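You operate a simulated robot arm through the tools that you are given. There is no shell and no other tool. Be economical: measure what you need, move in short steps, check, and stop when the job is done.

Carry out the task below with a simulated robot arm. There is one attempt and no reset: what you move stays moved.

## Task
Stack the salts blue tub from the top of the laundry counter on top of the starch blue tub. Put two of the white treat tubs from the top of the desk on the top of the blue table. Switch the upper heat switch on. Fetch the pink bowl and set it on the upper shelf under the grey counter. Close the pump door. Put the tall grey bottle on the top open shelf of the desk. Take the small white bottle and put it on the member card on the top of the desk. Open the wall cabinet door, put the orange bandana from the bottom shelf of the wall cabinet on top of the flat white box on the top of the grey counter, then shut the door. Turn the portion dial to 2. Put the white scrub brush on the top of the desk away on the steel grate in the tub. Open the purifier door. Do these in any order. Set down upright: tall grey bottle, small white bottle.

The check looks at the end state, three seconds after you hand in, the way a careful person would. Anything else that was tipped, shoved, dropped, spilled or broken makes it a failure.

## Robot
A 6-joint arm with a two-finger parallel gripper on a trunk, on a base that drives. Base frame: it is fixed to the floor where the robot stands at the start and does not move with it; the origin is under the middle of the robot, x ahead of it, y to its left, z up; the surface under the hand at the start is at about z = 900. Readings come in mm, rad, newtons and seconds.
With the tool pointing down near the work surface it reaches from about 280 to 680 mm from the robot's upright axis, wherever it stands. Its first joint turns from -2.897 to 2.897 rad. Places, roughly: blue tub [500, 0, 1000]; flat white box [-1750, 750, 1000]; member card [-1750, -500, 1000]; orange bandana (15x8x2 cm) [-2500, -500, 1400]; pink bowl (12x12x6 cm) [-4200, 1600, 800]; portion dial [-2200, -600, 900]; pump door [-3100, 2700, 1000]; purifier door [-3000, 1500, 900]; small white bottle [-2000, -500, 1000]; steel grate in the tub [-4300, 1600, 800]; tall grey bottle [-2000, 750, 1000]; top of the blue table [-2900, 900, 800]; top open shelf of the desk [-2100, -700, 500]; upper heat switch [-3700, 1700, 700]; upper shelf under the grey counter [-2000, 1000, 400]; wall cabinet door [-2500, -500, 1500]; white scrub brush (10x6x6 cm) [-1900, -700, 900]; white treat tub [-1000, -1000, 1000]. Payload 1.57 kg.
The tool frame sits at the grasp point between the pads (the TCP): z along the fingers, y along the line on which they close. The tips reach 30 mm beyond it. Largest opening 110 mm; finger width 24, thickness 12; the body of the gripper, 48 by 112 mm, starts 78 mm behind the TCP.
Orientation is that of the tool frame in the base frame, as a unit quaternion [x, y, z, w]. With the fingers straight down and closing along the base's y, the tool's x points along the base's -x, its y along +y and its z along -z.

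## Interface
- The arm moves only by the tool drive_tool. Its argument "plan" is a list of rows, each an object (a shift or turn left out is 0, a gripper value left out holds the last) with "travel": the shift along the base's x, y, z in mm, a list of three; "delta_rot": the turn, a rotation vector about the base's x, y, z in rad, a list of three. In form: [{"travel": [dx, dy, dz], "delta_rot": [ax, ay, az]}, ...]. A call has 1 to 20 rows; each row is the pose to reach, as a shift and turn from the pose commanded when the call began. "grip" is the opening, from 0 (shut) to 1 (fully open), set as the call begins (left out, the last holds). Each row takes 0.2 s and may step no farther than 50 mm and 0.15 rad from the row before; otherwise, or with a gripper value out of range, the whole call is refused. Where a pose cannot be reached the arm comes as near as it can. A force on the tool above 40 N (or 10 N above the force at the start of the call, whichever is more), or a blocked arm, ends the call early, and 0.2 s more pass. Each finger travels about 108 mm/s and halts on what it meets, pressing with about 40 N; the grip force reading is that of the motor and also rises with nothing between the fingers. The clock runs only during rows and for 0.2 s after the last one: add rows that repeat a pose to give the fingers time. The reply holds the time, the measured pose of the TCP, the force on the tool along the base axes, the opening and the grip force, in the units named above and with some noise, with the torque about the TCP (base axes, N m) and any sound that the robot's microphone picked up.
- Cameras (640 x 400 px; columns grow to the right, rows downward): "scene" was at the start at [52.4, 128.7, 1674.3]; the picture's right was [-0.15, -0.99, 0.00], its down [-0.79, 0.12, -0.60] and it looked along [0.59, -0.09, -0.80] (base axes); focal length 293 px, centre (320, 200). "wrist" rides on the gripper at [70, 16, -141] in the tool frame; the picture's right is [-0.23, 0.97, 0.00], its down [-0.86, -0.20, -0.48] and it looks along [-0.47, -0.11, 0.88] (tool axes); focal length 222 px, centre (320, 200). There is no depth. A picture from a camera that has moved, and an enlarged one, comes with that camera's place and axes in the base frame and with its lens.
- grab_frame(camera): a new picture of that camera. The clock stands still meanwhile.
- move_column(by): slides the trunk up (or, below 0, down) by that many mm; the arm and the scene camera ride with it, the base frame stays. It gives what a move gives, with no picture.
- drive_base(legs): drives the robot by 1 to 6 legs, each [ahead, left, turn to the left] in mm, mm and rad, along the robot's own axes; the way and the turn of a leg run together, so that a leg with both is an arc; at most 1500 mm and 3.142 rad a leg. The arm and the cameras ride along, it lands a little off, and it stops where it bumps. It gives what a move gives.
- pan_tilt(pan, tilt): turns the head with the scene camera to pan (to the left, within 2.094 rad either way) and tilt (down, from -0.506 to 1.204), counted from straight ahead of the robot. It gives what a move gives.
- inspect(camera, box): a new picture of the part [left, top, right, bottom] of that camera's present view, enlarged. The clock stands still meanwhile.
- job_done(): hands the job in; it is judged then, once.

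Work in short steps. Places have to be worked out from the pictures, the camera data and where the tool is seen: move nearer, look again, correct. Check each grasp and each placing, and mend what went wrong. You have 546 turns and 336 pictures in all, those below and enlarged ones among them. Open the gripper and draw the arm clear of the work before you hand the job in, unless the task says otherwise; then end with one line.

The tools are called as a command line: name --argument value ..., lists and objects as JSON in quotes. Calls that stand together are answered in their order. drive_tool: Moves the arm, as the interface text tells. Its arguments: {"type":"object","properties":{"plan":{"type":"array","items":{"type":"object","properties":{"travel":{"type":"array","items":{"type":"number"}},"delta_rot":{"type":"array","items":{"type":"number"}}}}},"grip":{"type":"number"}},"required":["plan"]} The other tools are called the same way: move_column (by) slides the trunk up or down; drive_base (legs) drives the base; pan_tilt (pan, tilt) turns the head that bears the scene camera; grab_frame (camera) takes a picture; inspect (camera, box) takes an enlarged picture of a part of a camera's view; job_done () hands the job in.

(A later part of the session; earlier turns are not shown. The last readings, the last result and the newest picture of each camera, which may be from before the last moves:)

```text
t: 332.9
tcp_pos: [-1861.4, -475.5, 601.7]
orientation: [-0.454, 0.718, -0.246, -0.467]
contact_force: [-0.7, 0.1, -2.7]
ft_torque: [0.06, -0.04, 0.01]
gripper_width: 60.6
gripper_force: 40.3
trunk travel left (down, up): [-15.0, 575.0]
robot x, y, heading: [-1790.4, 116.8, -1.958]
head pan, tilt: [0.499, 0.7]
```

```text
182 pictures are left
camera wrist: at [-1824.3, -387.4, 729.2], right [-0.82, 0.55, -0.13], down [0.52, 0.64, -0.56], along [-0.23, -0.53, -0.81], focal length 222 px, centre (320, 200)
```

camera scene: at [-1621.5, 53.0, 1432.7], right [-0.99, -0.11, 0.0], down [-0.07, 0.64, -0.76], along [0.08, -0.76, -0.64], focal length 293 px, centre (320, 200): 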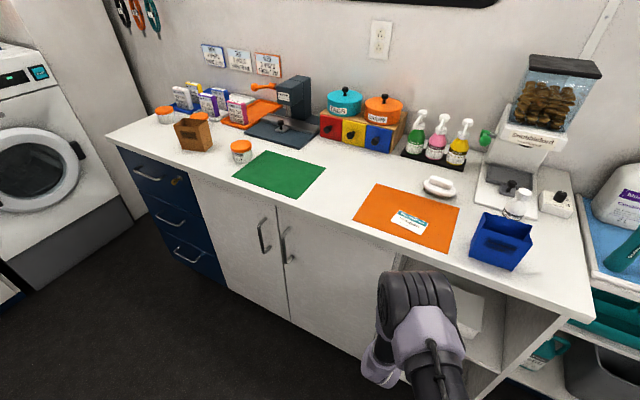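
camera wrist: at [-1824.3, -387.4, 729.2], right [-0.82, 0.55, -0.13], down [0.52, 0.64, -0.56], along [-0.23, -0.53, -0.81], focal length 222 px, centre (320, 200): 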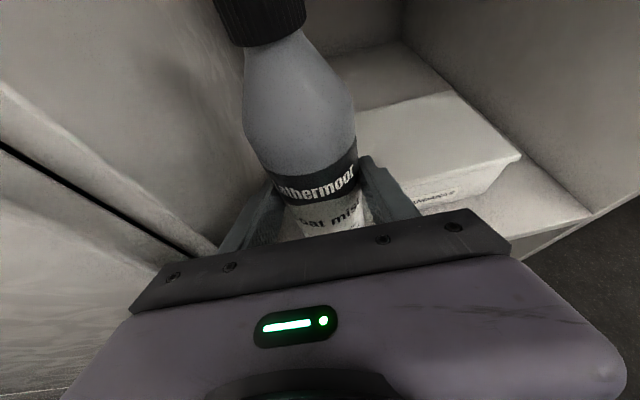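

Extend 28 mm and lower to the shelf.

drive_tool --plan '[{"travel": [-8, -12, 0]}, {"travel": [-16, -25, -5]}, {"travel": [-16, -25, -15]}, {"travel": [-16, -25, -22]}, {"travel": [-16, -25, -27]}, {"travel": [-16, -25, -31]}, {"travel": [-16, -25, -34]}]'

grab_frame --camera "wrist"

```text
t: 334.5
tcp_pos: [-1876.8, -499.6, 572.2]
orientation: [-0.453, 0.718, -0.247, -0.468]
contact_force: [1.6, -2.9, 30.4]
ft_torque: [-1.24, -0.68, 0.14]
gripper_width: 60.9
gripper_force: 39.9
trunk travel left (down, up): [-15.0, 575.0]
robot x, y, heading: [-1787.8, 117.4, -1.962]
head pan, tilt: [0.499, 0.7]
```

```text
181 pictures are left
camera wrist: at [-1839.5, -411.9, 697.6], right [-0.82, 0.55, -0.14], down [0.52, 0.64, -0.57], along [-0.23, -0.54, -0.81], focal length 222 px, centre (320, 200)
```

wrist: 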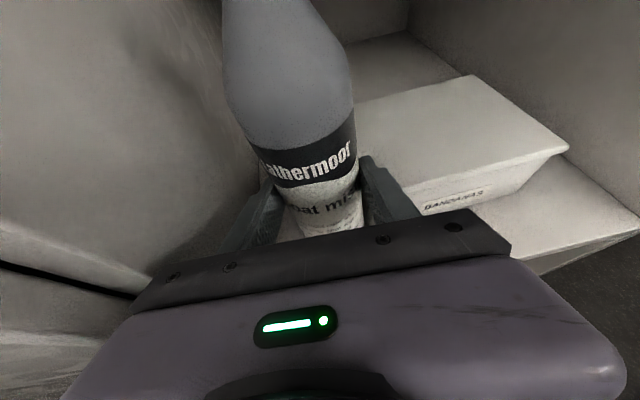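

Firm contact at 572. Open gently and back out along the tool direction.

drive_tool --plan '[{"travel": [0, 0, 2]}, {"travel": [0, 0, 2]}, {"travel": [0, 0, 2]}]' --grip 0.72

grab_frame --camera "wrist"

```text
t: 335.3
tcp_pos: [-1876.7, -498.7, 572.1]
orientation: [-0.455, 0.719, -0.245, -0.465]
contact_force: [0.3, 0.2, 0.2]
ft_torque: [-0.01, 0.04, -0.01]
gripper_width: 79.1
gripper_force: 0.1
trunk travel left (down, up): [-15.0, 575.0]
robot x, y, heading: [-1788.7, 116.4, -1.96]
head pan, tilt: [0.499, 0.7]
```

```text
180 pictures are left
camera wrist: at [-1840.0, -411.8, 697.4], right [-0.82, 0.55, -0.13], down [0.52, 0.64, -0.56], along [-0.23, -0.53, -0.82], focal length 222 px, centre (320, 200)
```

wrist: 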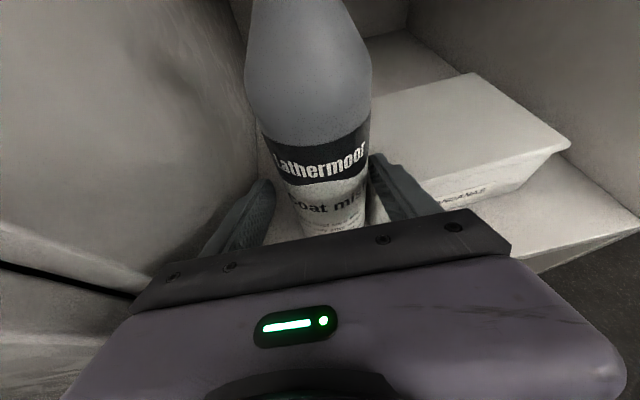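

The bottle stands. Withdraw straight back.

drive_tool --plan '[{"travel": [12, 22, 0]}, {"travel": [24, 43, 0]}, {"travel": [36, 64, 0]}, {"travel": [48, 85, 5]}]'

drive_base --legs '[[-150, 0, 0]]'

grab_frame --camera "wrist"

```text
t: 336.3
tcp_pos: [-1829.4, -414.2, 577.5]
orientation: [-0.454, 0.719, -0.246, -0.466]
contact_force: [-0.4, 0.1, 0.2]
ft_torque: [0.01, -0.01, 0.0]
gripper_width: 79.3
gripper_force: 0.0
trunk travel left (down, up): [-15.0, 575.0]
robot x, y, heading: [-1788.1, 120.7, -1.959]
head pan, tilt: [0.499, 0.7]
```

```text
t: 337.6
tcp_pos: [-1771.5, -274.4, 576.6]
orientation: [-0.454, 0.719, -0.245, -0.466]
contact_force: [0.1, 1.0, -0.2]
ft_torque: [-0.02, 0.0, 0.02]
gripper_width: 79.1
gripper_force: 0.1
trunk travel left (down, up): [-15.0, 575.0]
robot x, y, heading: [-1731.5, 255.8, -1.963]
head pan, tilt: [0.499, 0.7]
```

```text
179 pictures are left
camera wrist: at [-1734.3, -187.2, 703.4], right [-0.82, 0.55, -0.13], down [0.52, 0.64, -0.56], along [-0.23, -0.53, -0.81], focal length 222 px, centre (320, 200)
```

wrist: 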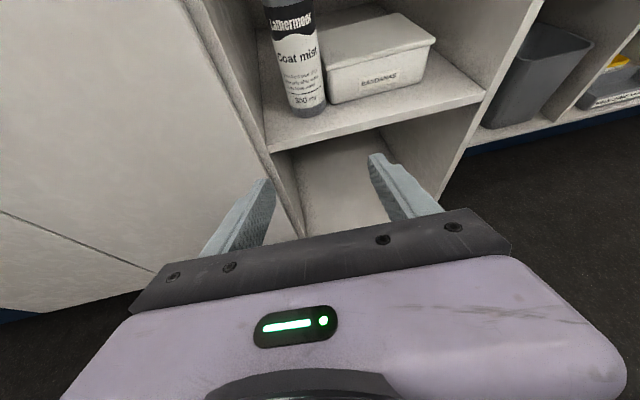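

Grey bottle is upright on the desk's top open shelf. Now raise the trunk and return the tool to pointing down for the small items on the desk.

move_column --by 400

drive_tool --plan '[{"travel": [-3, -5, 15], "delta_rot": [0.12, -0.069, 0]}, {"travel": [-6, -10, 30], "delta_rot": [0.24, -0.138, 0]}, {"travel": [-9, -15, 45], "delta_rot": [0.36, -0.207, 0]}, {"travel": [-12, -20, 60], "delta_rot": [0.48, -0.276, 0]}, {"travel": [-15, -25, 75], "delta_rot": [0.6, -0.345, 0]}, {"travel": [-18, -30, 85], "delta_rot": [0.72, -0.414, 0]}, {"travel": [-20, -35, 90], "delta_rot": [0.84, -0.483, 0]}, {"travel": [-20, -40, 90], "delta_rot": [0.96, -0.552, 0]}, {"travel": [-20, -40, 90], "delta_rot": [0.96, -0.552, 0]}]'

pan_tilt --pan 0.0 --tilt 0.8

grab_frame --camera "scene"

```text
t: 341.5
tcp_pos: [-1771.8, -274.2, 977.2]
orientation: [-0.454, 0.719, -0.245, -0.466]
contact_force: [0.6, 1.3, 0.0]
ft_torque: [-0.02, 0.02, 0.01]
gripper_width: 79.2
gripper_force: 0.1
trunk travel left (down, up): [-415.0, 175.0]
robot x, y, heading: [-1731.2, 256.2, -1.962]
head pan, tilt: [0.499, 0.7]
```

```text
t: 343.5
tcp_pos: [-1792.2, -315.7, 1067.7]
orientation: [-0.533, 0.846, -0.001, -0.001]
contact_force: [-0.1, 0.4, 1.2]
ft_torque: [-0.03, -0.02, -0.03]
gripper_width: 79.2
gripper_force: 0.2
out of reach, approached as far as the arm can: row 6, 7
trunk travel left (down, up): [-415.0, 175.0]
robot x, y, heading: [-1731.1, 259.5, -1.96]
head pan, tilt: [0.499, 0.7]
```

```text
t: 344.4
tcp_pos: [-1790.2, -314.2, 1067.7]
orientation: [-0.535, 0.845, 0.0, -0.001]
contact_force: [-0.5, -0.5, 0.2]
ft_torque: [0.0, -0.02, 0.02]
gripper_width: 79.3
gripper_force: 0.0
trunk travel left (down, up): [-415.0, 175.0]
robot x, y, heading: [-1731.0, 257.2, -1.959]
head pan, tilt: [0.0, 0.799]
```

```text
178 pictures are left
camera scene: at [-1626.6, 147.9, 1824.5], right [-0.93, 0.38, 0.0], down [0.27, 0.66, -0.7], along [-0.26, -0.65, -0.72], focal length 293 px, centre (320, 200)
```

scene: 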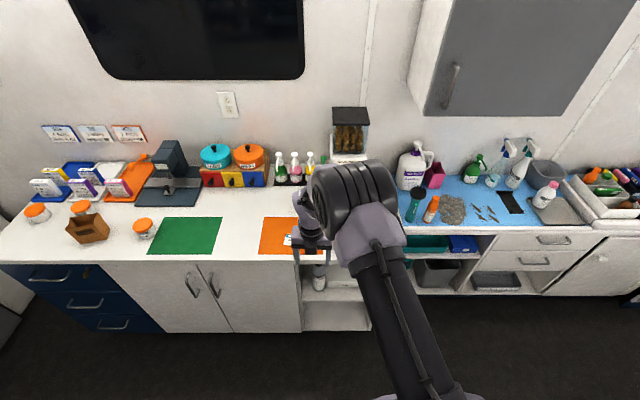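

Drive closer to the desk (290 ahead) so I can reach the small white bottle.

drive_base --legs '[[290, 0, 0]]'

pan_tilt --pan -0.1 --tilt 0.9

grab_frame --camera "scene"

grab_frame --camera "wrist"

```text
t: 346.4
tcp_pos: [-1901.1, -585.4, 1065.9]
orientation: [-0.535, 0.845, 0.001, 0.0]
contact_force: [-0.6, 0.7, 1.6]
ft_torque: [0.03, -0.01, 0.02]
gripper_width: 78.9
gripper_force: 0.0
trunk travel left (down, up): [-415.0, 175.0]
robot x, y, heading: [-1843.1, -13.3, -1.96]
head pan, tilt: [0.0, 0.799]
```

```text
t: 347.1
tcp_pos: [-1901.0, -584.8, 1067.2]
orientation: [-0.535, 0.845, 0.0, -0.001]
contact_force: [0.9, 0.0, 0.0]
ft_torque: [0.0, 0.0, -0.05]
gripper_width: 79.0
gripper_force: 0.1
trunk travel left (down, up): [-415.0, 175.0]
robot x, y, heading: [-1846.0, -13.5, -1.954]
head pan, tilt: [-0.099, 0.901]
```

```text
177 pictures are left
camera scene: at [-1741.8, -114.4, 1816.6], right [-0.88, 0.47, 0.0], down [0.37, 0.69, -0.62], along [-0.29, -0.55, -0.78], focal length 293 px, centre (320, 200)
```

scene: 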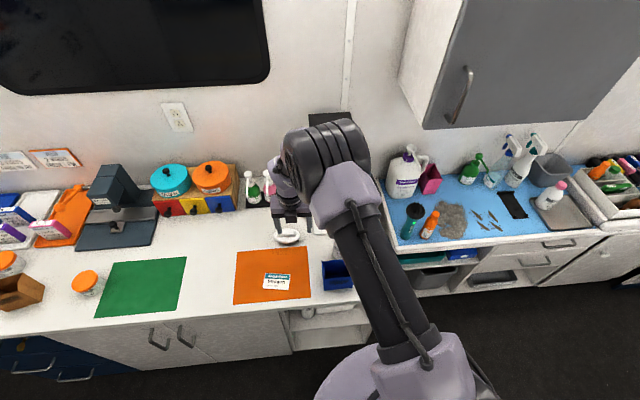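

```text
176 pictures are left
camera wrist: at [-1946.3, -642.0, 1208.9], right [-0.78, 0.62, 0.0], down [0.55, 0.69, 0.48], along [0.3, 0.37, -0.88], focal length 222 px, centre (320, 200)
```

wrist: 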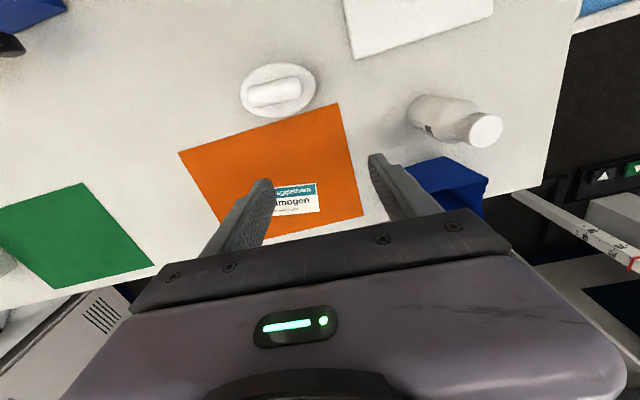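

Wrist view shows brush, card ≈(-1805,-531) and the small white bottle ≈(-2035,-515), with the blue box just in front of it. Move above the bottle.

drive_tool --plan '[{"travel": [-40, 18, 0]}, {"travel": [-80, 36, 0]}, {"travel": [-115, 54, 0]}, {"travel": [-136, 66, 0]}, {"travel": [-136, 66, 0]}]'

grab_frame --camera "wrist"

grab_frame --camera "scene"

```text
t: 348.3
tcp_pos: [-2010.8, -510.3, 1061.2]
orientation: [-0.526, 0.85, 0.012, -0.023]
contact_force: [1.3, 0.0, 0.1]
ft_torque: [0.0, 0.02, 0.0]
gripper_width: 79.3
gripper_force: 0.0
out of reach, approached as far as the arm can: row 1, 2, 3, 4, 5
trunk travel left (down, up): [-415.0, 175.0]
robot x, y, heading: [-1843.0, -12.5, -1.964]
head pan, tilt: [-0.099, 0.901]
```

```text
175 pictures are left
camera wrist: at [-2049.7, -564.5, 1203.9], right [-0.77, 0.64, 0.04], down [0.58, 0.68, 0.44], along [0.26, 0.36, -0.89], focal length 222 px, centre (320, 200)
```

wrist: 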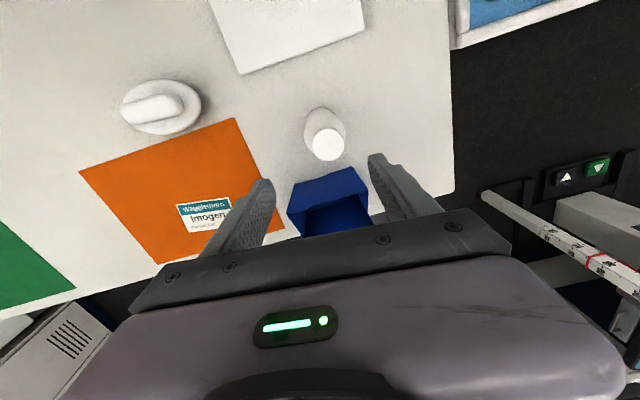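

```text
174 pictures are left
camera scene: at [-1741.7, -114.8, 1816.5], right [-0.88, 0.47, 0.0], down [0.37, 0.69, -0.62], along [-0.29, -0.55, -0.78], focal length 293 px, centre (320, 200)
```

scene: 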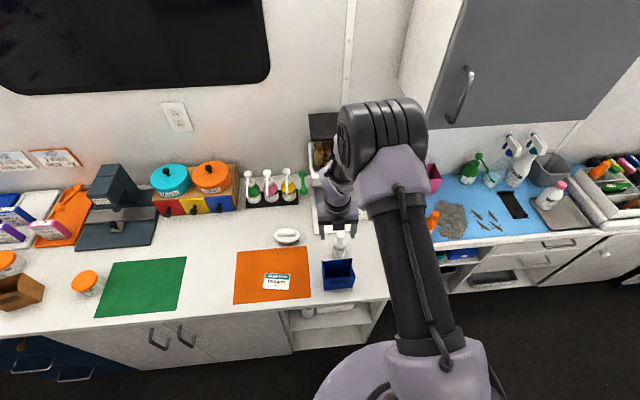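

Bottle at (-2034,-525); the arm stops 27 mm short, so I nudge the base instead.

drive_base --legs '[[25, -16, 0]]'

grab_frame --camera "wrist"

```text
t: 349.1
tcp_pos: [-2035.8, -528.8, 1059.7]
orientation: [-0.526, 0.85, 0.012, -0.024]
contact_force: [-0.6, 0.1, 0.0]
ft_torque: [-0.01, -0.03, -0.02]
gripper_width: 79.0
gripper_force: 0.1
trunk travel left (down, up): [-415.0, 175.0]
robot x, y, heading: [-1867.6, -33.1, -1.96]
head pan, tilt: [-0.099, 0.901]
```

```text
173 pictures are left
camera wrist: at [-2075.0, -582.4, 1203.3], right [-0.77, 0.64, 0.04], down [0.58, 0.68, 0.45], along [0.26, 0.37, -0.89], focal length 222 px, centre (320, 200)
```

wrist: 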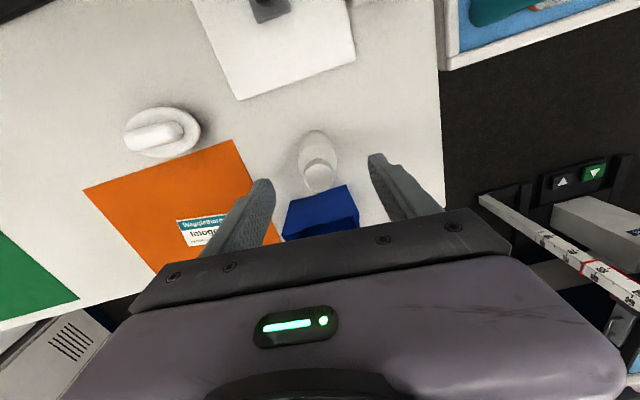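

Aligned. Descend in steps around the bottle.

drive_tool --plan '[{"travel": [0, 0, -30]}, {"travel": [0, 0, -60]}]'

grab_frame --camera "wrist"

```text
t: 349.7
tcp_pos: [-2033.3, -527.4, 999.8]
orientation: [-0.527, 0.85, 0.012, -0.024]
contact_force: [-0.4, 1.4, -0.4]
ft_torque: [-0.04, 0.05, 0.0]
gripper_width: 79.2
gripper_force: 0.1
trunk travel left (down, up): [-415.0, 175.0]
robot x, y, heading: [-1866.9, -32.5, -1.96]
head pan, tilt: [-0.099, 0.901]
```

```text
172 pictures are left
camera wrist: at [-2072.9, -582.1, 1143.8], right [-0.77, 0.64, 0.04], down [0.58, 0.68, 0.45], along [0.26, 0.37, -0.89], focal length 222 px, centre (320, 200)
```

wrist: 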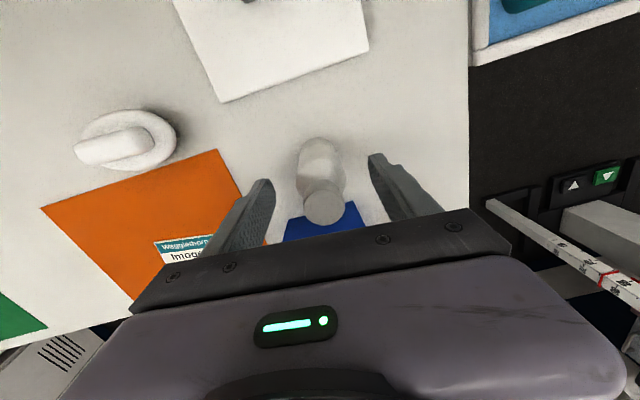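

drive_tool --plan '[{"travel": [0, 0, -20]}, {"travel": [0, 0, -40]}, {"travel": [0, 0, -52]}, {"travel": [0, 0, -52]}]'

grab_frame --camera "wrist"

```text
t: 350.7
tcp_pos: [-2034.4, -527.2, 949.0]
orientation: [-0.527, 0.85, 0.013, -0.024]
contact_force: [0.0, -0.2, 0.5]
ft_torque: [-0.01, 0.02, -0.01]
gripper_width: 79.3
gripper_force: 0.0
trunk travel left (down, up): [-415.0, 175.0]
robot x, y, heading: [-1866.9, -29.6, -1.959]
head pan, tilt: [-0.099, 0.901]
```

```text
171 pictures are left
camera wrist: at [-2073.1, -582.3, 1092.2], right [-0.77, 0.64, 0.04], down [0.58, 0.68, 0.44], along [0.26, 0.36, -0.89], focal length 222 px, centre (320, 200)
```

wrist: 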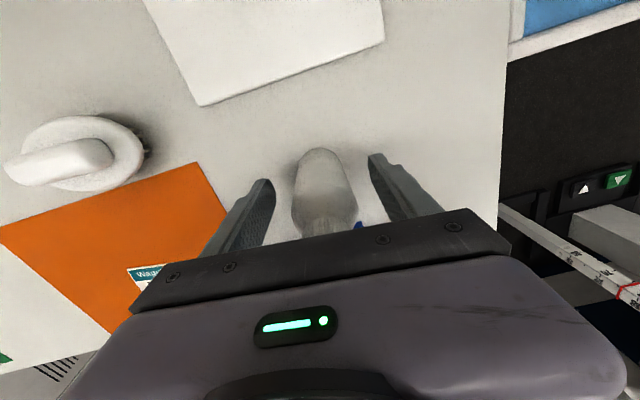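

Bottle is centred; close and lift.

drive_tool --plan '[{"travel": [0, 0, 0]}, {"travel": [0, 0, 0]}, {"travel": [0, 0, 0]}, {"travel": [0, 0, 0]}]' --grip 0.3

drive_tool --plan '[{"travel": [0, 0, 30]}, {"travel": [0, 0, 70]}, {"travel": [0, 0, 110]}, {"travel": [0, 0, 125]}]'

grab_frame --camera "wrist"

```text
t: 351.7
tcp_pos: [-2035.0, -526.4, 949.8]
orientation: [-0.526, 0.85, 0.011, -0.024]
contact_force: [-0.8, -0.2, 2.9]
ft_torque: [-0.11, 0.01, 0.01]
gripper_width: 42.5
gripper_force: 39.7
trunk travel left (down, up): [-415.0, 175.0]
robot x, y, heading: [-1865.6, -30.8, -1.96]
head pan, tilt: [-0.099, 0.901]
```

```text
t: 352.7
tcp_pos: [-2034.9, -526.6, 1072.9]
orientation: [-0.525, 0.85, 0.014, -0.025]
contact_force: [-0.7, -0.8, -1.7]
ft_torque: [0.0, 0.01, 0.01]
gripper_width: 42.4
gripper_force: 40.2
trunk travel left (down, up): [-415.0, 175.0]
robot x, y, heading: [-1870.2, -29.6, -1.961]
head pan, tilt: [-0.099, 0.901]
```

```text
170 pictures are left
camera wrist: at [-2072.9, -581.3, 1217.2], right [-0.77, 0.64, 0.04], down [0.59, 0.68, 0.44], along [0.26, 0.37, -0.9], focal length 222 px, centre (320, 200)
```

wrist: 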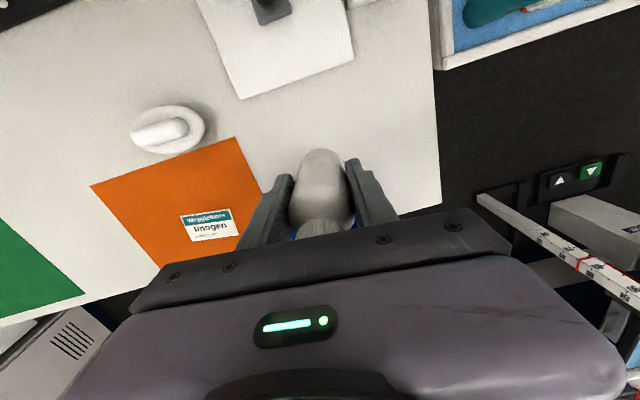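

Bottle held. Carry it above the member card at (-1807,-531).

drive_tool --plan '[{"travel": [45, -1, 0]}, {"travel": [90, -2, 0]}, {"travel": [135, -3, 0]}, {"travel": [180, -4, 0]}, {"travel": [228, -4, 0]}, {"travel": [228, -4, 0]}]'

grab_frame --camera "wrist"

grab_frame --camera "scene"

```text
t: 354.1
tcp_pos: [-1807.1, -532.1, 1074.2]
orientation: [-0.526, 0.85, 0.012, -0.024]
contact_force: [1.4, -0.2, -1.0]
ft_torque: [-0.03, -0.02, -0.01]
gripper_width: 42.4
gripper_force: 40.3
trunk travel left (down, up): [-415.0, 175.0]
robot x, y, heading: [-1864.9, -32.0, -1.963]
head pan, tilt: [-0.099, 0.901]
```

```text
169 pictures are left
camera wrist: at [-1846.1, -586.7, 1217.7], right [-0.77, 0.64, 0.04], down [0.58, 0.68, 0.45], along [0.26, 0.37, -0.89], focal length 222 px, centre (320, 200)
```

wrist: 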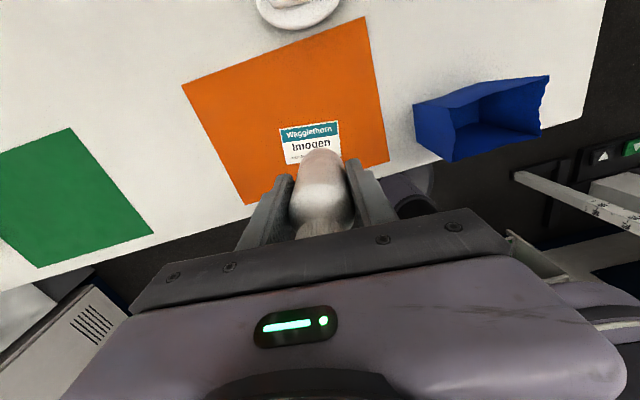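

```text
168 pictures are left
camera scene: at [-1767.8, -132.2, 1816.6], right [-0.88, 0.47, 0.0], down [0.37, 0.69, -0.62], along [-0.29, -0.55, -0.78], focal length 293 px, centre (320, 200)
```

scene: 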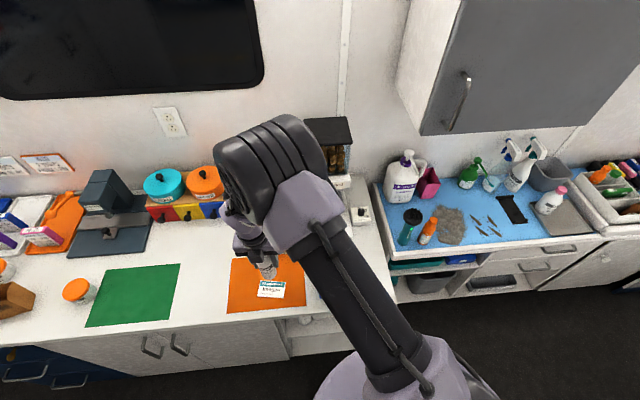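

Card centre (-1800,-531). Lower the bottle onto it.

drive_tool --plan '[{"travel": [6, 1, -35]}, {"travel": [6, 1, -75]}, {"travel": [6, 1, -105]}, {"travel": [6, 1, -117]}, {"travel": [6, 1, -121]}, {"travel": [6, 1, -124]}, {"travel": [6, 1, -126]}]'

grab_frame --camera "wrist"

```text
t: 355.7
tcp_pos: [-1801.2, -529.2, 950.0]
orientation: [-0.526, 0.85, 0.01, -0.025]
contact_force: [0.7, 0.6, 32.5]
ft_torque: [-0.02, -0.52, -0.02]
gripper_width: 43.0
gripper_force: 40.2
trunk travel left (down, up): [-415.0, 175.0]
robot x, y, heading: [-1872.1, -30.5, -1.959]
head pan, tilt: [-0.099, 0.901]
```

```text
167 pictures are left
camera wrist: at [-1840.2, -584.4, 1093.6], right [-0.77, 0.64, 0.03], down [0.58, 0.68, 0.44], along [0.26, 0.36, -0.9], focal length 222 px, centre (320, 200)
```

wrist: 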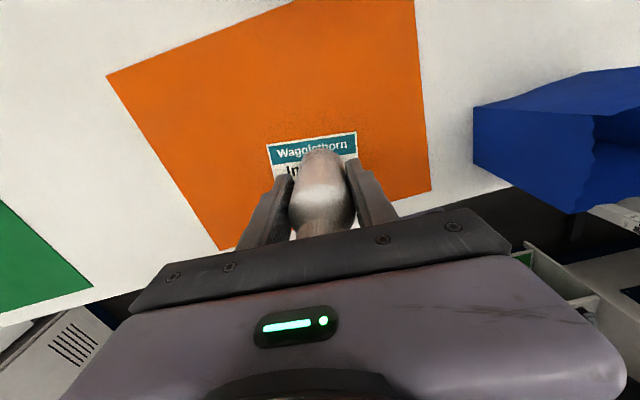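

Contact at 950 on the card. Release and lift straight up.

drive_tool --plan '[{"travel": [0, 0, 1]}, {"travel": [0, 0, 1]}, {"travel": [0, 0, 1]}]' --grip 0.7

drive_tool --plan '[{"travel": [0, 0, 30]}, {"travel": [0, 0, 70]}, {"travel": [0, 0, 110]}, {"travel": [0, 0, 130]}]'

grab_frame --camera "wrist"

```text
t: 356.5
tcp_pos: [-1800.8, -531.3, 948.3]
orientation: [-0.526, 0.85, 0.012, -0.024]
contact_force: [0.0, -0.5, -0.6]
ft_torque: [0.01, -0.01, 0.0]
gripper_width: 77.0
gripper_force: 0.1
trunk travel left (down, up): [-415.0, 175.0]
robot x, y, heading: [-1866.7, -32.0, -1.961]
head pan, tilt: [-0.099, 0.901]
```

```text
t: 357.5
tcp_pos: [-1800.9, -529.7, 1079.8]
orientation: [-0.527, 0.85, 0.011, -0.024]
contact_force: [0.4, -1.0, -0.1]
ft_torque: [0.03, 0.01, 0.01]
gripper_width: 77.0
gripper_force: 0.1
trunk travel left (down, up): [-415.0, 175.0]
robot x, y, heading: [-1868.7, -30.5, -1.956]
head pan, tilt: [-0.099, 0.901]
```

```text
166 pictures are left
camera wrist: at [-1840.0, -584.6, 1222.7], right [-0.77, 0.64, 0.04], down [0.58, 0.68, 0.44], along [0.26, 0.36, -0.89], focal length 222 px, centre (320, 200)
```

wrist: 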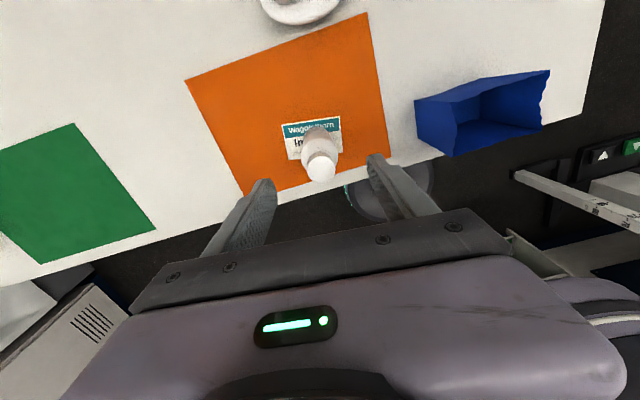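

Small white bottle stands on the card. Next the portion dial (white box at the desk's right end). Move the base right and look with the scene camera.

drive_base --legs '[[0, -100, 0]]'

pan_tilt --pan -0.2 --tilt 0.75

grab_frame --camera "scene"

```text
t: 358.7
tcp_pos: [-1891.7, -491.5, 1078.7]
orientation: [-0.527, 0.849, 0.012, -0.023]
contact_force: [-0.6, 0.6, -0.2]
ft_torque: [-0.02, -0.06, -0.01]
gripper_width: 77.2
gripper_force: 0.1
trunk travel left (down, up): [-415.0, 175.0]
robot x, y, heading: [-1957.7, 10.1, -1.963]
head pan, tilt: [-0.099, 0.901]
```

```text
t: 359.4
tcp_pos: [-1890.5, -493.6, 1079.4]
orientation: [-0.527, 0.849, 0.013, -0.024]
contact_force: [0.5, 0.8, 0.4]
ft_torque: [-0.01, 0.07, 0.0]
gripper_width: 77.1
gripper_force: 0.0
trunk travel left (down, up): [-415.0, 175.0]
robot x, y, heading: [-1962.5, 6.1, -1.957]
head pan, tilt: [-0.201, 0.75]
```

```text
165 pictures are left
camera scene: at [-1867.5, -97.2, 1828.4], right [-0.83, 0.55, 0.0], down [0.38, 0.57, -0.73], along [-0.4, -0.61, -0.68], focal length 293 px, centre (320, 200)
```

scene: 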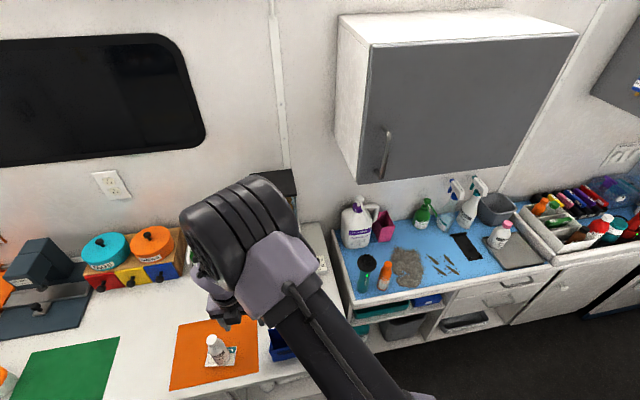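

inspect --camera "scene" --box '[290, 225, 350, 285]'

```text
6.67 times, centred on (320, 255) of scene
camera zoom: at [-1867.5, -97.2, 1828.4], right [-0.83, 0.55, 0.0], down [0.38, 0.57, -0.73], along [-0.4, -0.61, -0.68], focal length 1954 px, centre (320, -167)
```

zoom: 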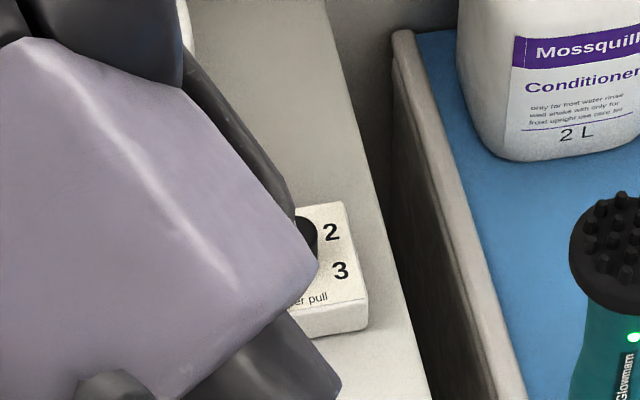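

Labels "2" and "3" are visible on the box's top, knob under the arm. Move the hand gradually to the right to view it with the wrist camera.

drive_tool --plan '[{"travel": [-40, 5, 0]}, {"travel": [-80, 10, 0]}, {"travel": [-120, 15, 0]}, {"travel": [-160, 15, 0]}, {"travel": [-200, 10, 0]}, {"travel": [-200, 10, 0]}]'

grab_frame --camera "wrist"

grab_frame --camera "scene"

```text
t: 360.8
tcp_pos: [-2091.5, -483.2, 1079.9]
orientation: [-0.527, 0.849, 0.013, -0.024]
contact_force: [0.0, -0.2, 0.9]
ft_torque: [0.0, -0.01, -0.01]
gripper_width: 77.0
gripper_force: 0.0
trunk travel left (down, up): [-415.0, 175.0]
robot x, y, heading: [-1954.4, 6.8, -1.96]
head pan, tilt: [-0.201, 0.75]
```

```text
163 pictures are left
camera wrist: at [-2129.7, -537.6, 1222.5], right [-0.77, 0.64, 0.04], down [0.58, 0.68, 0.44], along [0.26, 0.37, -0.9], focal length 222 px, centre (320, 200)
```

wrist: 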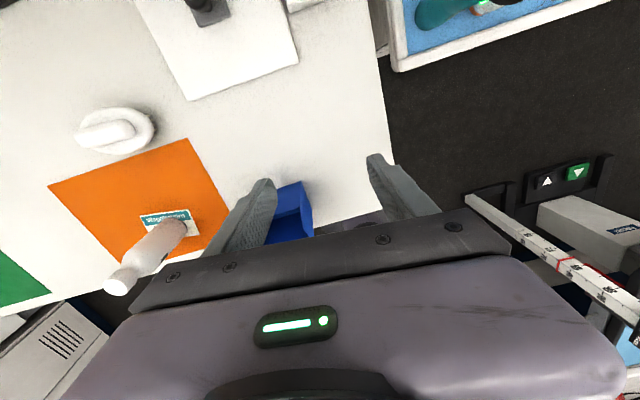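

```text
162 pictures are left
camera scene: at [-1866.7, -96.9, 1828.4], right [-0.83, 0.55, 0.0], down [0.38, 0.57, -0.73], along [-0.41, -0.61, -0.68], focal length 293 px, centre (320, 200)
```

scene: 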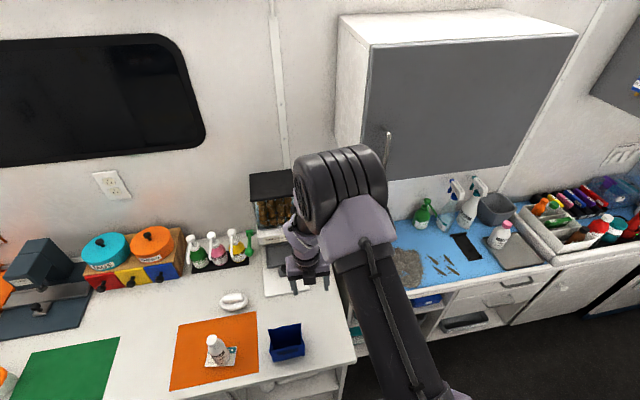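

I need the dial's face: swing the arm left out of the way and zoom with the scene camera.

drive_tool --plan '[{"travel": [40, 0, 0]}, {"travel": [85, 5, 0]}, {"travel": [130, 10, 0]}, {"travel": [175, 20, 0]}, {"travel": [220, 35, 0]}, {"travel": [262, 55, 0]}, {"travel": [300, 80, 0]}, {"travel": [335, 110, 0]}]'

pan_tilt --pan -0.1 --tilt 0.8

grab_frame --camera "scene"

```text
t: 362.6
tcp_pos: [-1753.7, -372.7, 1079.4]
orientation: [-0.526, 0.85, 0.013, -0.024]
contact_force: [-0.4, 0.5, -0.1]
ft_torque: [-0.04, 0.02, 0.02]
gripper_width: 76.8
gripper_force: 0.0
trunk travel left (down, up): [-415.0, 175.0]
robot x, y, heading: [-1958.6, 6.1, -1.961]
head pan, tilt: [-0.201, 0.75]
```

```text
t: 363.2
tcp_pos: [-1754.6, -372.3, 1078.8]
orientation: [-0.527, 0.849, 0.012, -0.024]
contact_force: [0.7, 0.1, 0.1]
ft_torque: [-0.01, -0.01, 0.0]
gripper_width: 76.8
gripper_force: 0.1
trunk travel left (down, up): [-415.0, 175.0]
robot x, y, heading: [-1957.6, 8.7, -1.956]
head pan, tilt: [-0.099, 0.799]
```

```text
161 pictures are left
camera scene: at [-1859.9, -99.5, 1824.5], right [-0.88, 0.47, 0.0], down [0.34, 0.63, -0.7], along [-0.33, -0.62, -0.72], focal length 293 px, centre (320, 200)
```

scene: 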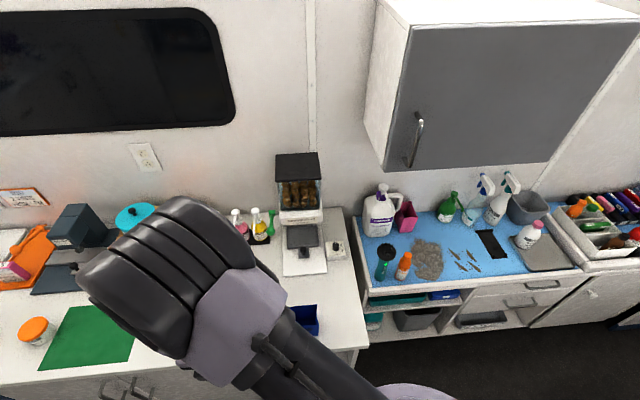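

inspect --camera "scene" --box '[265, 145, 365, 285]'

inspect --camera "scene" --box '[315, 230, 360, 270]'

```text
2.86 times, centred on (315, 215) of scene
camera zoom: at [-1859.9, -99.5, 1824.5], right [-0.88, 0.47, 0.0], down [0.34, 0.63, -0.7], along [-0.33, -0.62, -0.72], focal length 838 px, centre (334, 157)
```

zoom: 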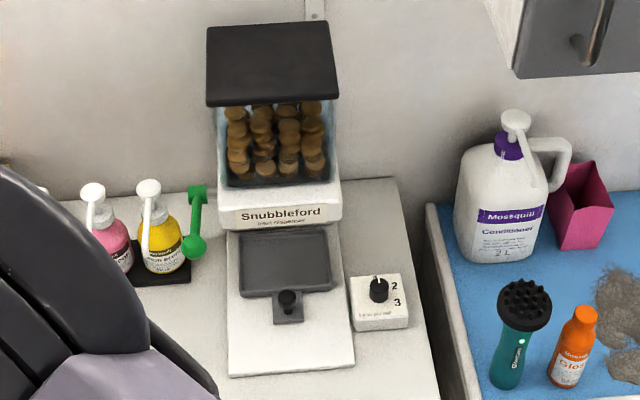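

```text
10.00 times, centred on (338, 250) of scene
camera zoom: at [-1859.9, -99.5, 1824.5], right [-0.88, 0.47, 0.0], down [0.34, 0.63, -0.7], along [-0.33, -0.62, -0.72], focal length 2932 px, centre (145, -300)
```

zoom: 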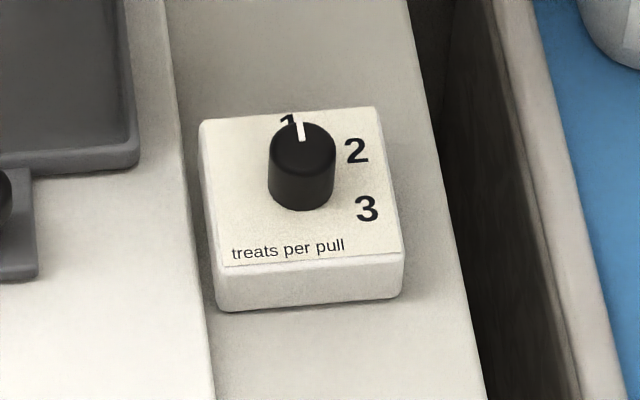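

The dial reads 1 (pointer away); "2" is ~60° clockwise. Knob ≈ (-2207,-631), ~25 mm wide, close to the feeder hopper. I drive closer, then go over with the tool slightly pitched so the wrist stays clear of the hopper.

drive_base --legs '[[100, 0, 0]]'

drive_tool --plan '[{"travel": [-40, 0, 0]}, {"travel": [-85, -3, 0]}, {"travel": [-130, -6, 0]}, {"travel": [-175, -10, 0]}, {"travel": [-220, -20, 0]}, {"travel": [-262, -35, 0]}, {"travel": [-300, -50, 0]}, {"travel": [-325, -60, 0]}, {"travel": [-325, -60, 0]}]' --grip 0.5

grab_frame --camera "wrist"

grab_frame --camera "scene"

```text
t: 364.4
tcp_pos: [-1791.4, -466.2, 1079.2]
orientation: [-0.527, 0.85, 0.012, -0.024]
contact_force: [-0.1, -0.8, -0.7]
ft_torque: [0.0, 0.02, -0.02]
gripper_width: 76.9
gripper_force: 0.0
trunk travel left (down, up): [-415.0, 175.0]
robot x, y, heading: [-1994.5, -84.4, -1.958]
head pan, tilt: [-0.099, 0.799]
```

```text
t: 366.4
tcp_pos: [-2117.0, -523.2, 1082.4]
orientation: [-0.527, 0.849, 0.012, -0.024]
contact_force: [-0.8, 0.5, 0.4]
ft_torque: [0.0, 0.01, 0.0]
gripper_width: 55.1
gripper_force: 0.1
trunk travel left (down, up): [-415.0, 175.0]
robot x, y, heading: [-1995.7, -88.4, -1.962]
head pan, tilt: [-0.099, 0.799]
```

```text
158 pictures are left
camera wrist: at [-2155.5, -578.6, 1225.0], right [-0.77, 0.64, 0.04], down [0.58, 0.68, 0.45], along [0.26, 0.37, -0.89], focal length 222 px, centre (320, 200)
```

wrist: 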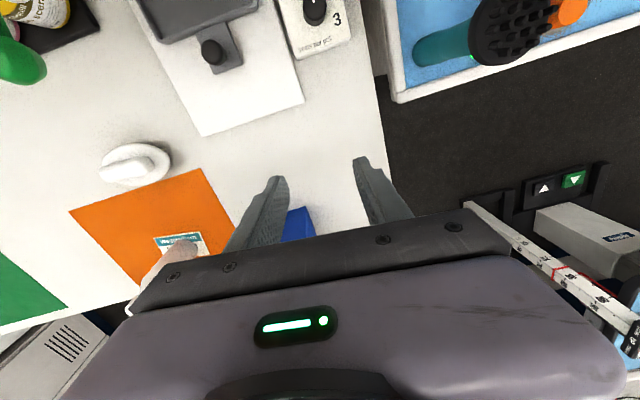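

```text
157 pictures are left
camera scene: at [-1896.4, -190.8, 1824.5], right [-0.88, 0.47, 0.0], down [0.33, 0.63, -0.7], along [-0.33, -0.62, -0.72], focal length 293 px, centre (320, 200)
```

scene: 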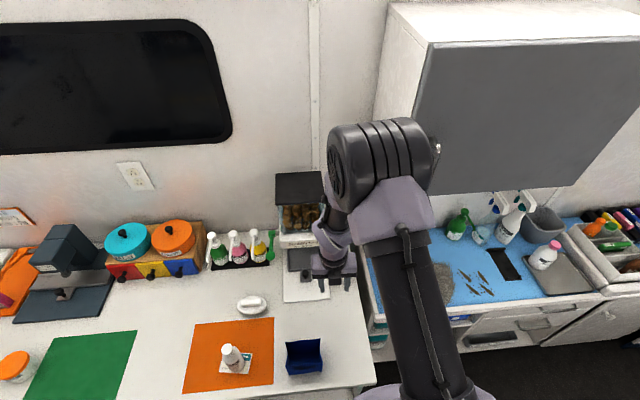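

Knob confirmed at (-2207,-632). Yaw the tool +0.5 and pitch ~25° here, before going in.

drive_tool --plan '[{"delta_rot": [0, 0, 0.13]}, {"delta_rot": [0, 0, 0.26]}, {"delta_rot": [0, 0, 0.39]}, {"delta_rot": [0, 0, 0.5]}]'

drive_tool --plan '[{"travel": [-5, -10, 0], "delta_rot": [-0.11, -0.014, 0]}, {"travel": [-10, -20, 0], "delta_rot": [-0.22, -0.028, 0]}, {"travel": [-20, -35, 0], "delta_rot": [-0.33, -0.043, 0]}, {"travel": [-30, -50, 0], "delta_rot": [-0.436, -0.057, 0]}, {"travel": [-30, -50, 0], "delta_rot": [-0.436, -0.057, 0]}]'

grab_frame --camera "wrist"

grab_frame --camera "scene"

```text
t: 367.4
tcp_pos: [-2103.0, -506.5, 1065.1]
orientation: [0.72, -0.693, -0.013, 0.045]
contact_force: [0.3, -0.1, -0.3]
ft_torque: [0.01, 0.03, 0.0]
gripper_width: 54.9
gripper_force: 0.1
out of reach, approached as far as the arm can: row 2, 3, 4
trunk travel left (down, up): [-415.0, 175.0]
robot x, y, heading: [-1996.0, -86.5, -1.959]
head pan, tilt: [-0.099, 0.799]
```

```text
t: 368.6
tcp_pos: [-2134.6, -556.0, 1066.9]
orientation: [0.699, -0.677, 0.166, 0.162]
contact_force: [-0.3, 0.5, -0.8]
ft_torque: [0.0, -0.02, -0.01]
gripper_width: 55.2
gripper_force: 0.0
out of reach, approached as far as the arm can: row 1
trunk travel left (down, up): [-415.0, 175.0]
robot x, y, heading: [-1996.1, -83.6, -1.958]
head pan, tilt: [-0.099, 0.799]
```

```text
156 pictures are left
camera wrist: at [-2150.6, -554.7, 1223.5], right [-0.98, 0.17, -0.1], down [0.17, 0.98, 0.04], along [0.1, 0.02, -0.99], focal length 222 px, centre (320, 200)
```

wrist: 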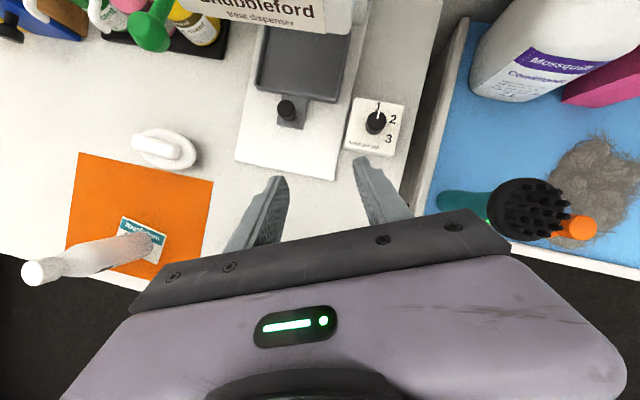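

```text
155 pictures are left
camera scene: at [-1896.4, -190.9, 1824.5], right [-0.88, 0.47, 0.0], down [0.33, 0.63, -0.7], along [-0.33, -0.62, -0.72], focal length 293 px, centre (320, 200)
```

scene: 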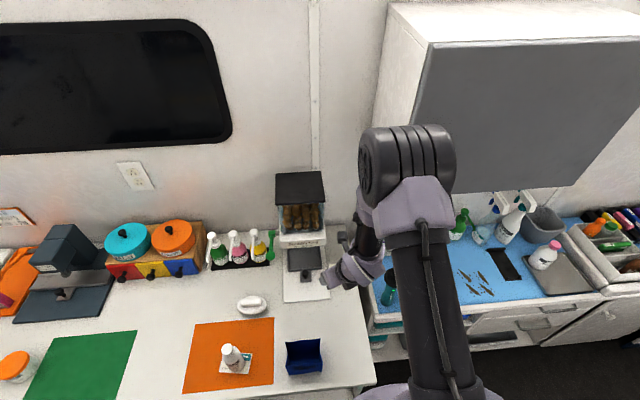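

Very clear view: knob at (-2208,-632), "1" up, "2" ~60° clockwise. Approach to just above the knob with opening 55 mm.

drive_tool --plan '[{"travel": [-25, -20, -20]}, {"travel": [-50, -42, -40]}, {"travel": [-73, -63, -65]}, {"travel": [-73, -63, -80]}, {"travel": [-73, -63, -80]}]' --grip 0.45

grab_frame --camera "wrist"

```text
t: 369.8
tcp_pos: [-2208.2, -618.6, 985.9]
orientation: [0.698, -0.677, 0.165, 0.162]
contact_force: [-0.4, 0.3, 0.4]
ft_torque: [-0.03, 0.0, 0.0]
gripper_width: 49.5
gripper_force: 0.0
trunk travel left (down, up): [-415.0, 175.0]
robot x, y, heading: [-1994.0, -81.6, -1.954]
head pan, tilt: [-0.099, 0.799]
```

```text
154 pictures are left
camera wrist: at [-2224.5, -619.1, 1144.2], right [-0.98, 0.17, -0.1], down [0.17, 0.98, 0.04], along [0.1, 0.03, -0.99], focal length 222 px, centre (320, 200)
```

wrist: 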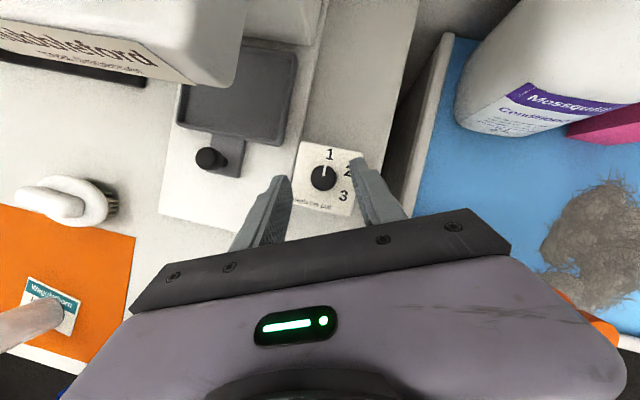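

Knob between the fingertips; shift 5 mm further and lower ~28 mm, then close.

drive_tool --plan '[{"travel": [0, -5, -10]}, {"travel": [0, -6, -20]}, {"travel": [0, -6, -28]}, {"travel": [0, -6, -28]}]'

inspect --camera "wrist" --box '[250, 110, 410, 230]'

```text
t: 370.8
tcp_pos: [-2208.8, -624.4, 957.6]
orientation: [0.698, -0.677, 0.165, 0.162]
contact_force: [0.2, -0.1, 0.2]
ft_torque: [-0.02, 0.0, -0.01]
gripper_width: 49.5
gripper_force: 0.0
trunk travel left (down, up): [-415.0, 175.0]
robot x, y, heading: [-1997.1, -87.1, -1.953]
head pan, tilt: [-0.099, 0.799]
```

```text
3.33 times, centred on (330, 170) of wrist
camera zoom: at [-2224.5, -624.5, 1115.2], right [-0.98, 0.17, -0.1], down [0.17, 0.98, 0.04], along [0.1, 0.03, -0.99], focal length 740 px, centre (287, 300)
```

zoom: 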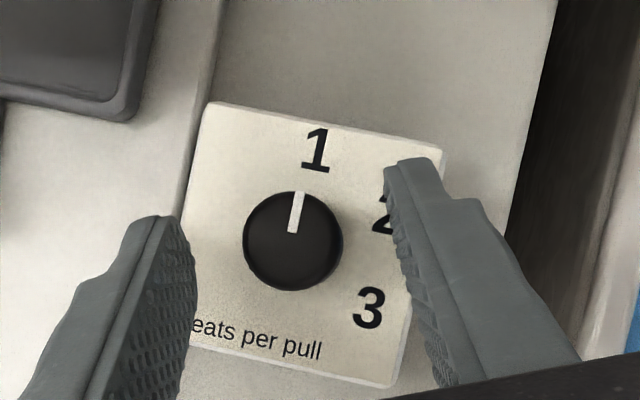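

Well centred. Lower 10 mm (and 4 mm back), then close on the knob.

drive_tool --plan '[{"travel": [-1, 4, -5]}, {"travel": [-1, 4, -10]}, {"travel": [-1, 4, -10]}]'

drive_tool --plan '[{"travel": [0, 0, 0]}, {"travel": [0, 0, 0]}, {"travel": [0, 0, 0]}]' --grip 0.1

inspect --camera "wrist" --box '[250, 110, 410, 230]'

```text
t: 371.6
tcp_pos: [-2208.6, -622.8, 947.2]
orientation: [0.698, -0.678, 0.164, 0.162]
contact_force: [0.2, 0.9, 0.1]
ft_torque: [-0.02, -0.01, -0.06]
gripper_width: 49.7
gripper_force: 0.0
trunk travel left (down, up): [-415.0, 175.0]
robot x, y, heading: [-1993.2, -88.2, -1.955]
head pan, tilt: [-0.099, 0.799]
```

```text
t: 372.4
tcp_pos: [-2207.6, -621.5, 947.8]
orientation: [0.698, -0.678, 0.164, 0.162]
contact_force: [0.7, -0.8, -1.0]
ft_torque: [-0.12, -0.06, 0.0]
gripper_width: 23.8
gripper_force: 36.2
trunk travel left (down, up): [-415.0, 175.0]
robot x, y, heading: [-1996.3, -84.7, -1.96]
head pan, tilt: [-0.099, 0.799]
```

```text
3.33 times, centred on (330, 170) of wrist
camera zoom: at [-2224.9, -621.1, 1105.2], right [-0.98, 0.17, -0.1], down [0.17, 0.98, 0.04], along [0.1, 0.03, -0.99], focal length 740 px, centre (287, 300)
```

zoom: 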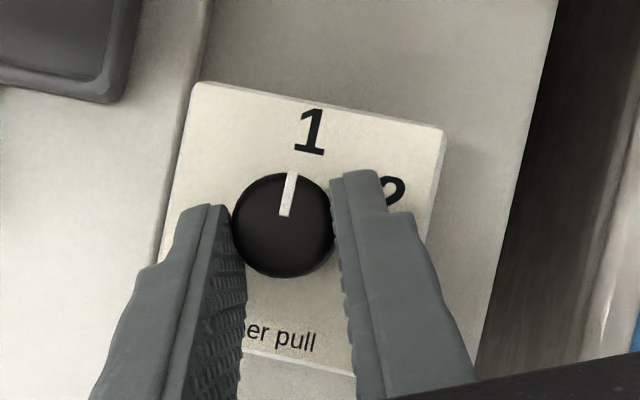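

Knob gripped. Rotate clockwise 60° about the knob axis.

drive_tool --plan '[{"travel": [1.6, -0.3, 0], "delta_rot": [0, 0, -0.15]}, {"travel": [3.1, -0.8, 0], "delta_rot": [0, 0, -0.3]}, {"travel": [4.5, -1.5, 0], "delta_rot": [0, 0, -0.45]}, {"travel": [5.8, -2.4, 0], "delta_rot": [0, 0, -0.6]}, {"travel": [7.0, -3.4, 0], "delta_rot": [0, 0, -0.75]}, {"travel": [7.9, -4.7, 0], "delta_rot": [0, 0, -0.9]}, {"travel": [8.6, -6.0, 0], "delta_rot": [0, 0, -1.05]}, {"travel": [8.6, -6.0, 0], "delta_rot": [0, 0, -1.05]}]'

grab_frame --camera "wrist"

```text
t: 373.4
tcp_pos: [-2200.1, -618.8, 947.6]
orientation: [-0.485, 0.84, -0.136, -0.2]
contact_force: [19.4, -18.7, -16.7]
ft_torque: [-0.52, 0.13, 0.44]
gripper_width: 24.2
gripper_force: 36.2
out of reach, approached as far as the arm can: row 3, 4, 5
trunk travel left (down, up): [-415.0, 175.0]
robot x, y, heading: [-1994.4, -89.5, -1.955]
head pan, tilt: [-0.099, 0.799]
stopped in row 5: the force on the tool passed its limit at 63 N (the readings are from after the stop); the commanded pose is now the measured one
```

```text
151 pictures are left
camera wrist: at [-2218.2, -604.7, 1104.2], right [-0.74, 0.65, -0.14], down [0.66, 0.75, 0.03], along [0.13, -0.07, -0.99], focal length 222 px, centre (320, 200)
```

wrist: 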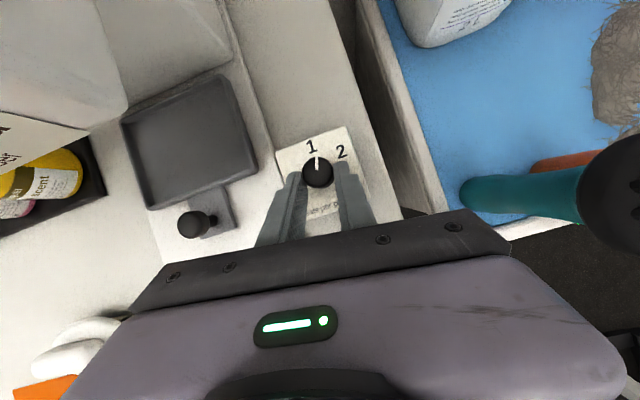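

The turn got ~30° before the arm hit a reach limit. Release and inspect the knob.

drive_tool --plan '[{"travel": [0, 0, 0]}, {"travel": [0, 0, 0]}]' --grip 0.45

drive_tool --plan '[{"travel": [0, 0, 15]}, {"travel": [0, 0, 30]}]'

inspect --camera "wrist" --box '[240, 90, 400, 230]'

```text
t: 374.0
tcp_pos: [-2203.1, -615.4, 950.5]
orientation: [-0.481, 0.843, -0.135, -0.2]
contact_force: [-0.2, 0.6, 0.0]
ft_torque: [-0.02, 0.03, 0.04]
gripper_width: 49.7
gripper_force: 0.1
trunk travel left (down, up): [-415.0, 175.0]
robot x, y, heading: [-1995.0, -87.4, -1.951]
head pan, tilt: [-0.099, 0.799]
```

```text
t: 374.6
tcp_pos: [-2202.0, -614.3, 980.8]
orientation: [-0.482, 0.842, -0.137, -0.199]
contact_force: [0.2, 0.9, 0.7]
ft_torque: [-0.02, -0.03, -0.01]
gripper_width: 49.4
gripper_force: 0.1
trunk travel left (down, up): [-415.0, 175.0]
robot x, y, heading: [-1996.5, -87.6, -1.95]
head pan, tilt: [-0.099, 0.799]
```

```text
2.86 times, centred on (320, 160) of wrist
camera zoom: at [-2221.6, -599.4, 1136.5], right [-0.74, 0.66, -0.15], down [0.66, 0.75, 0.03], along [0.13, -0.07, -0.99], focal length 635 px, centre (320, 314)
```

zoom: 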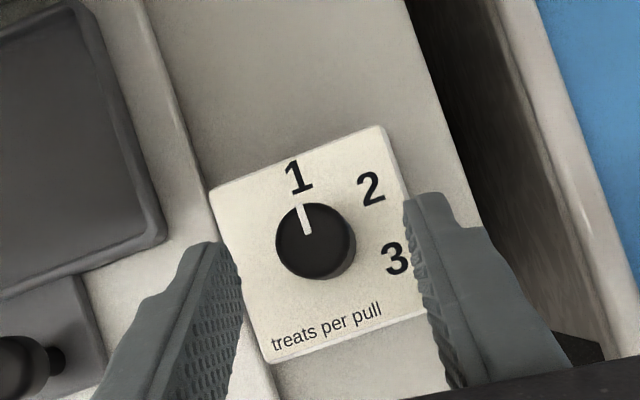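

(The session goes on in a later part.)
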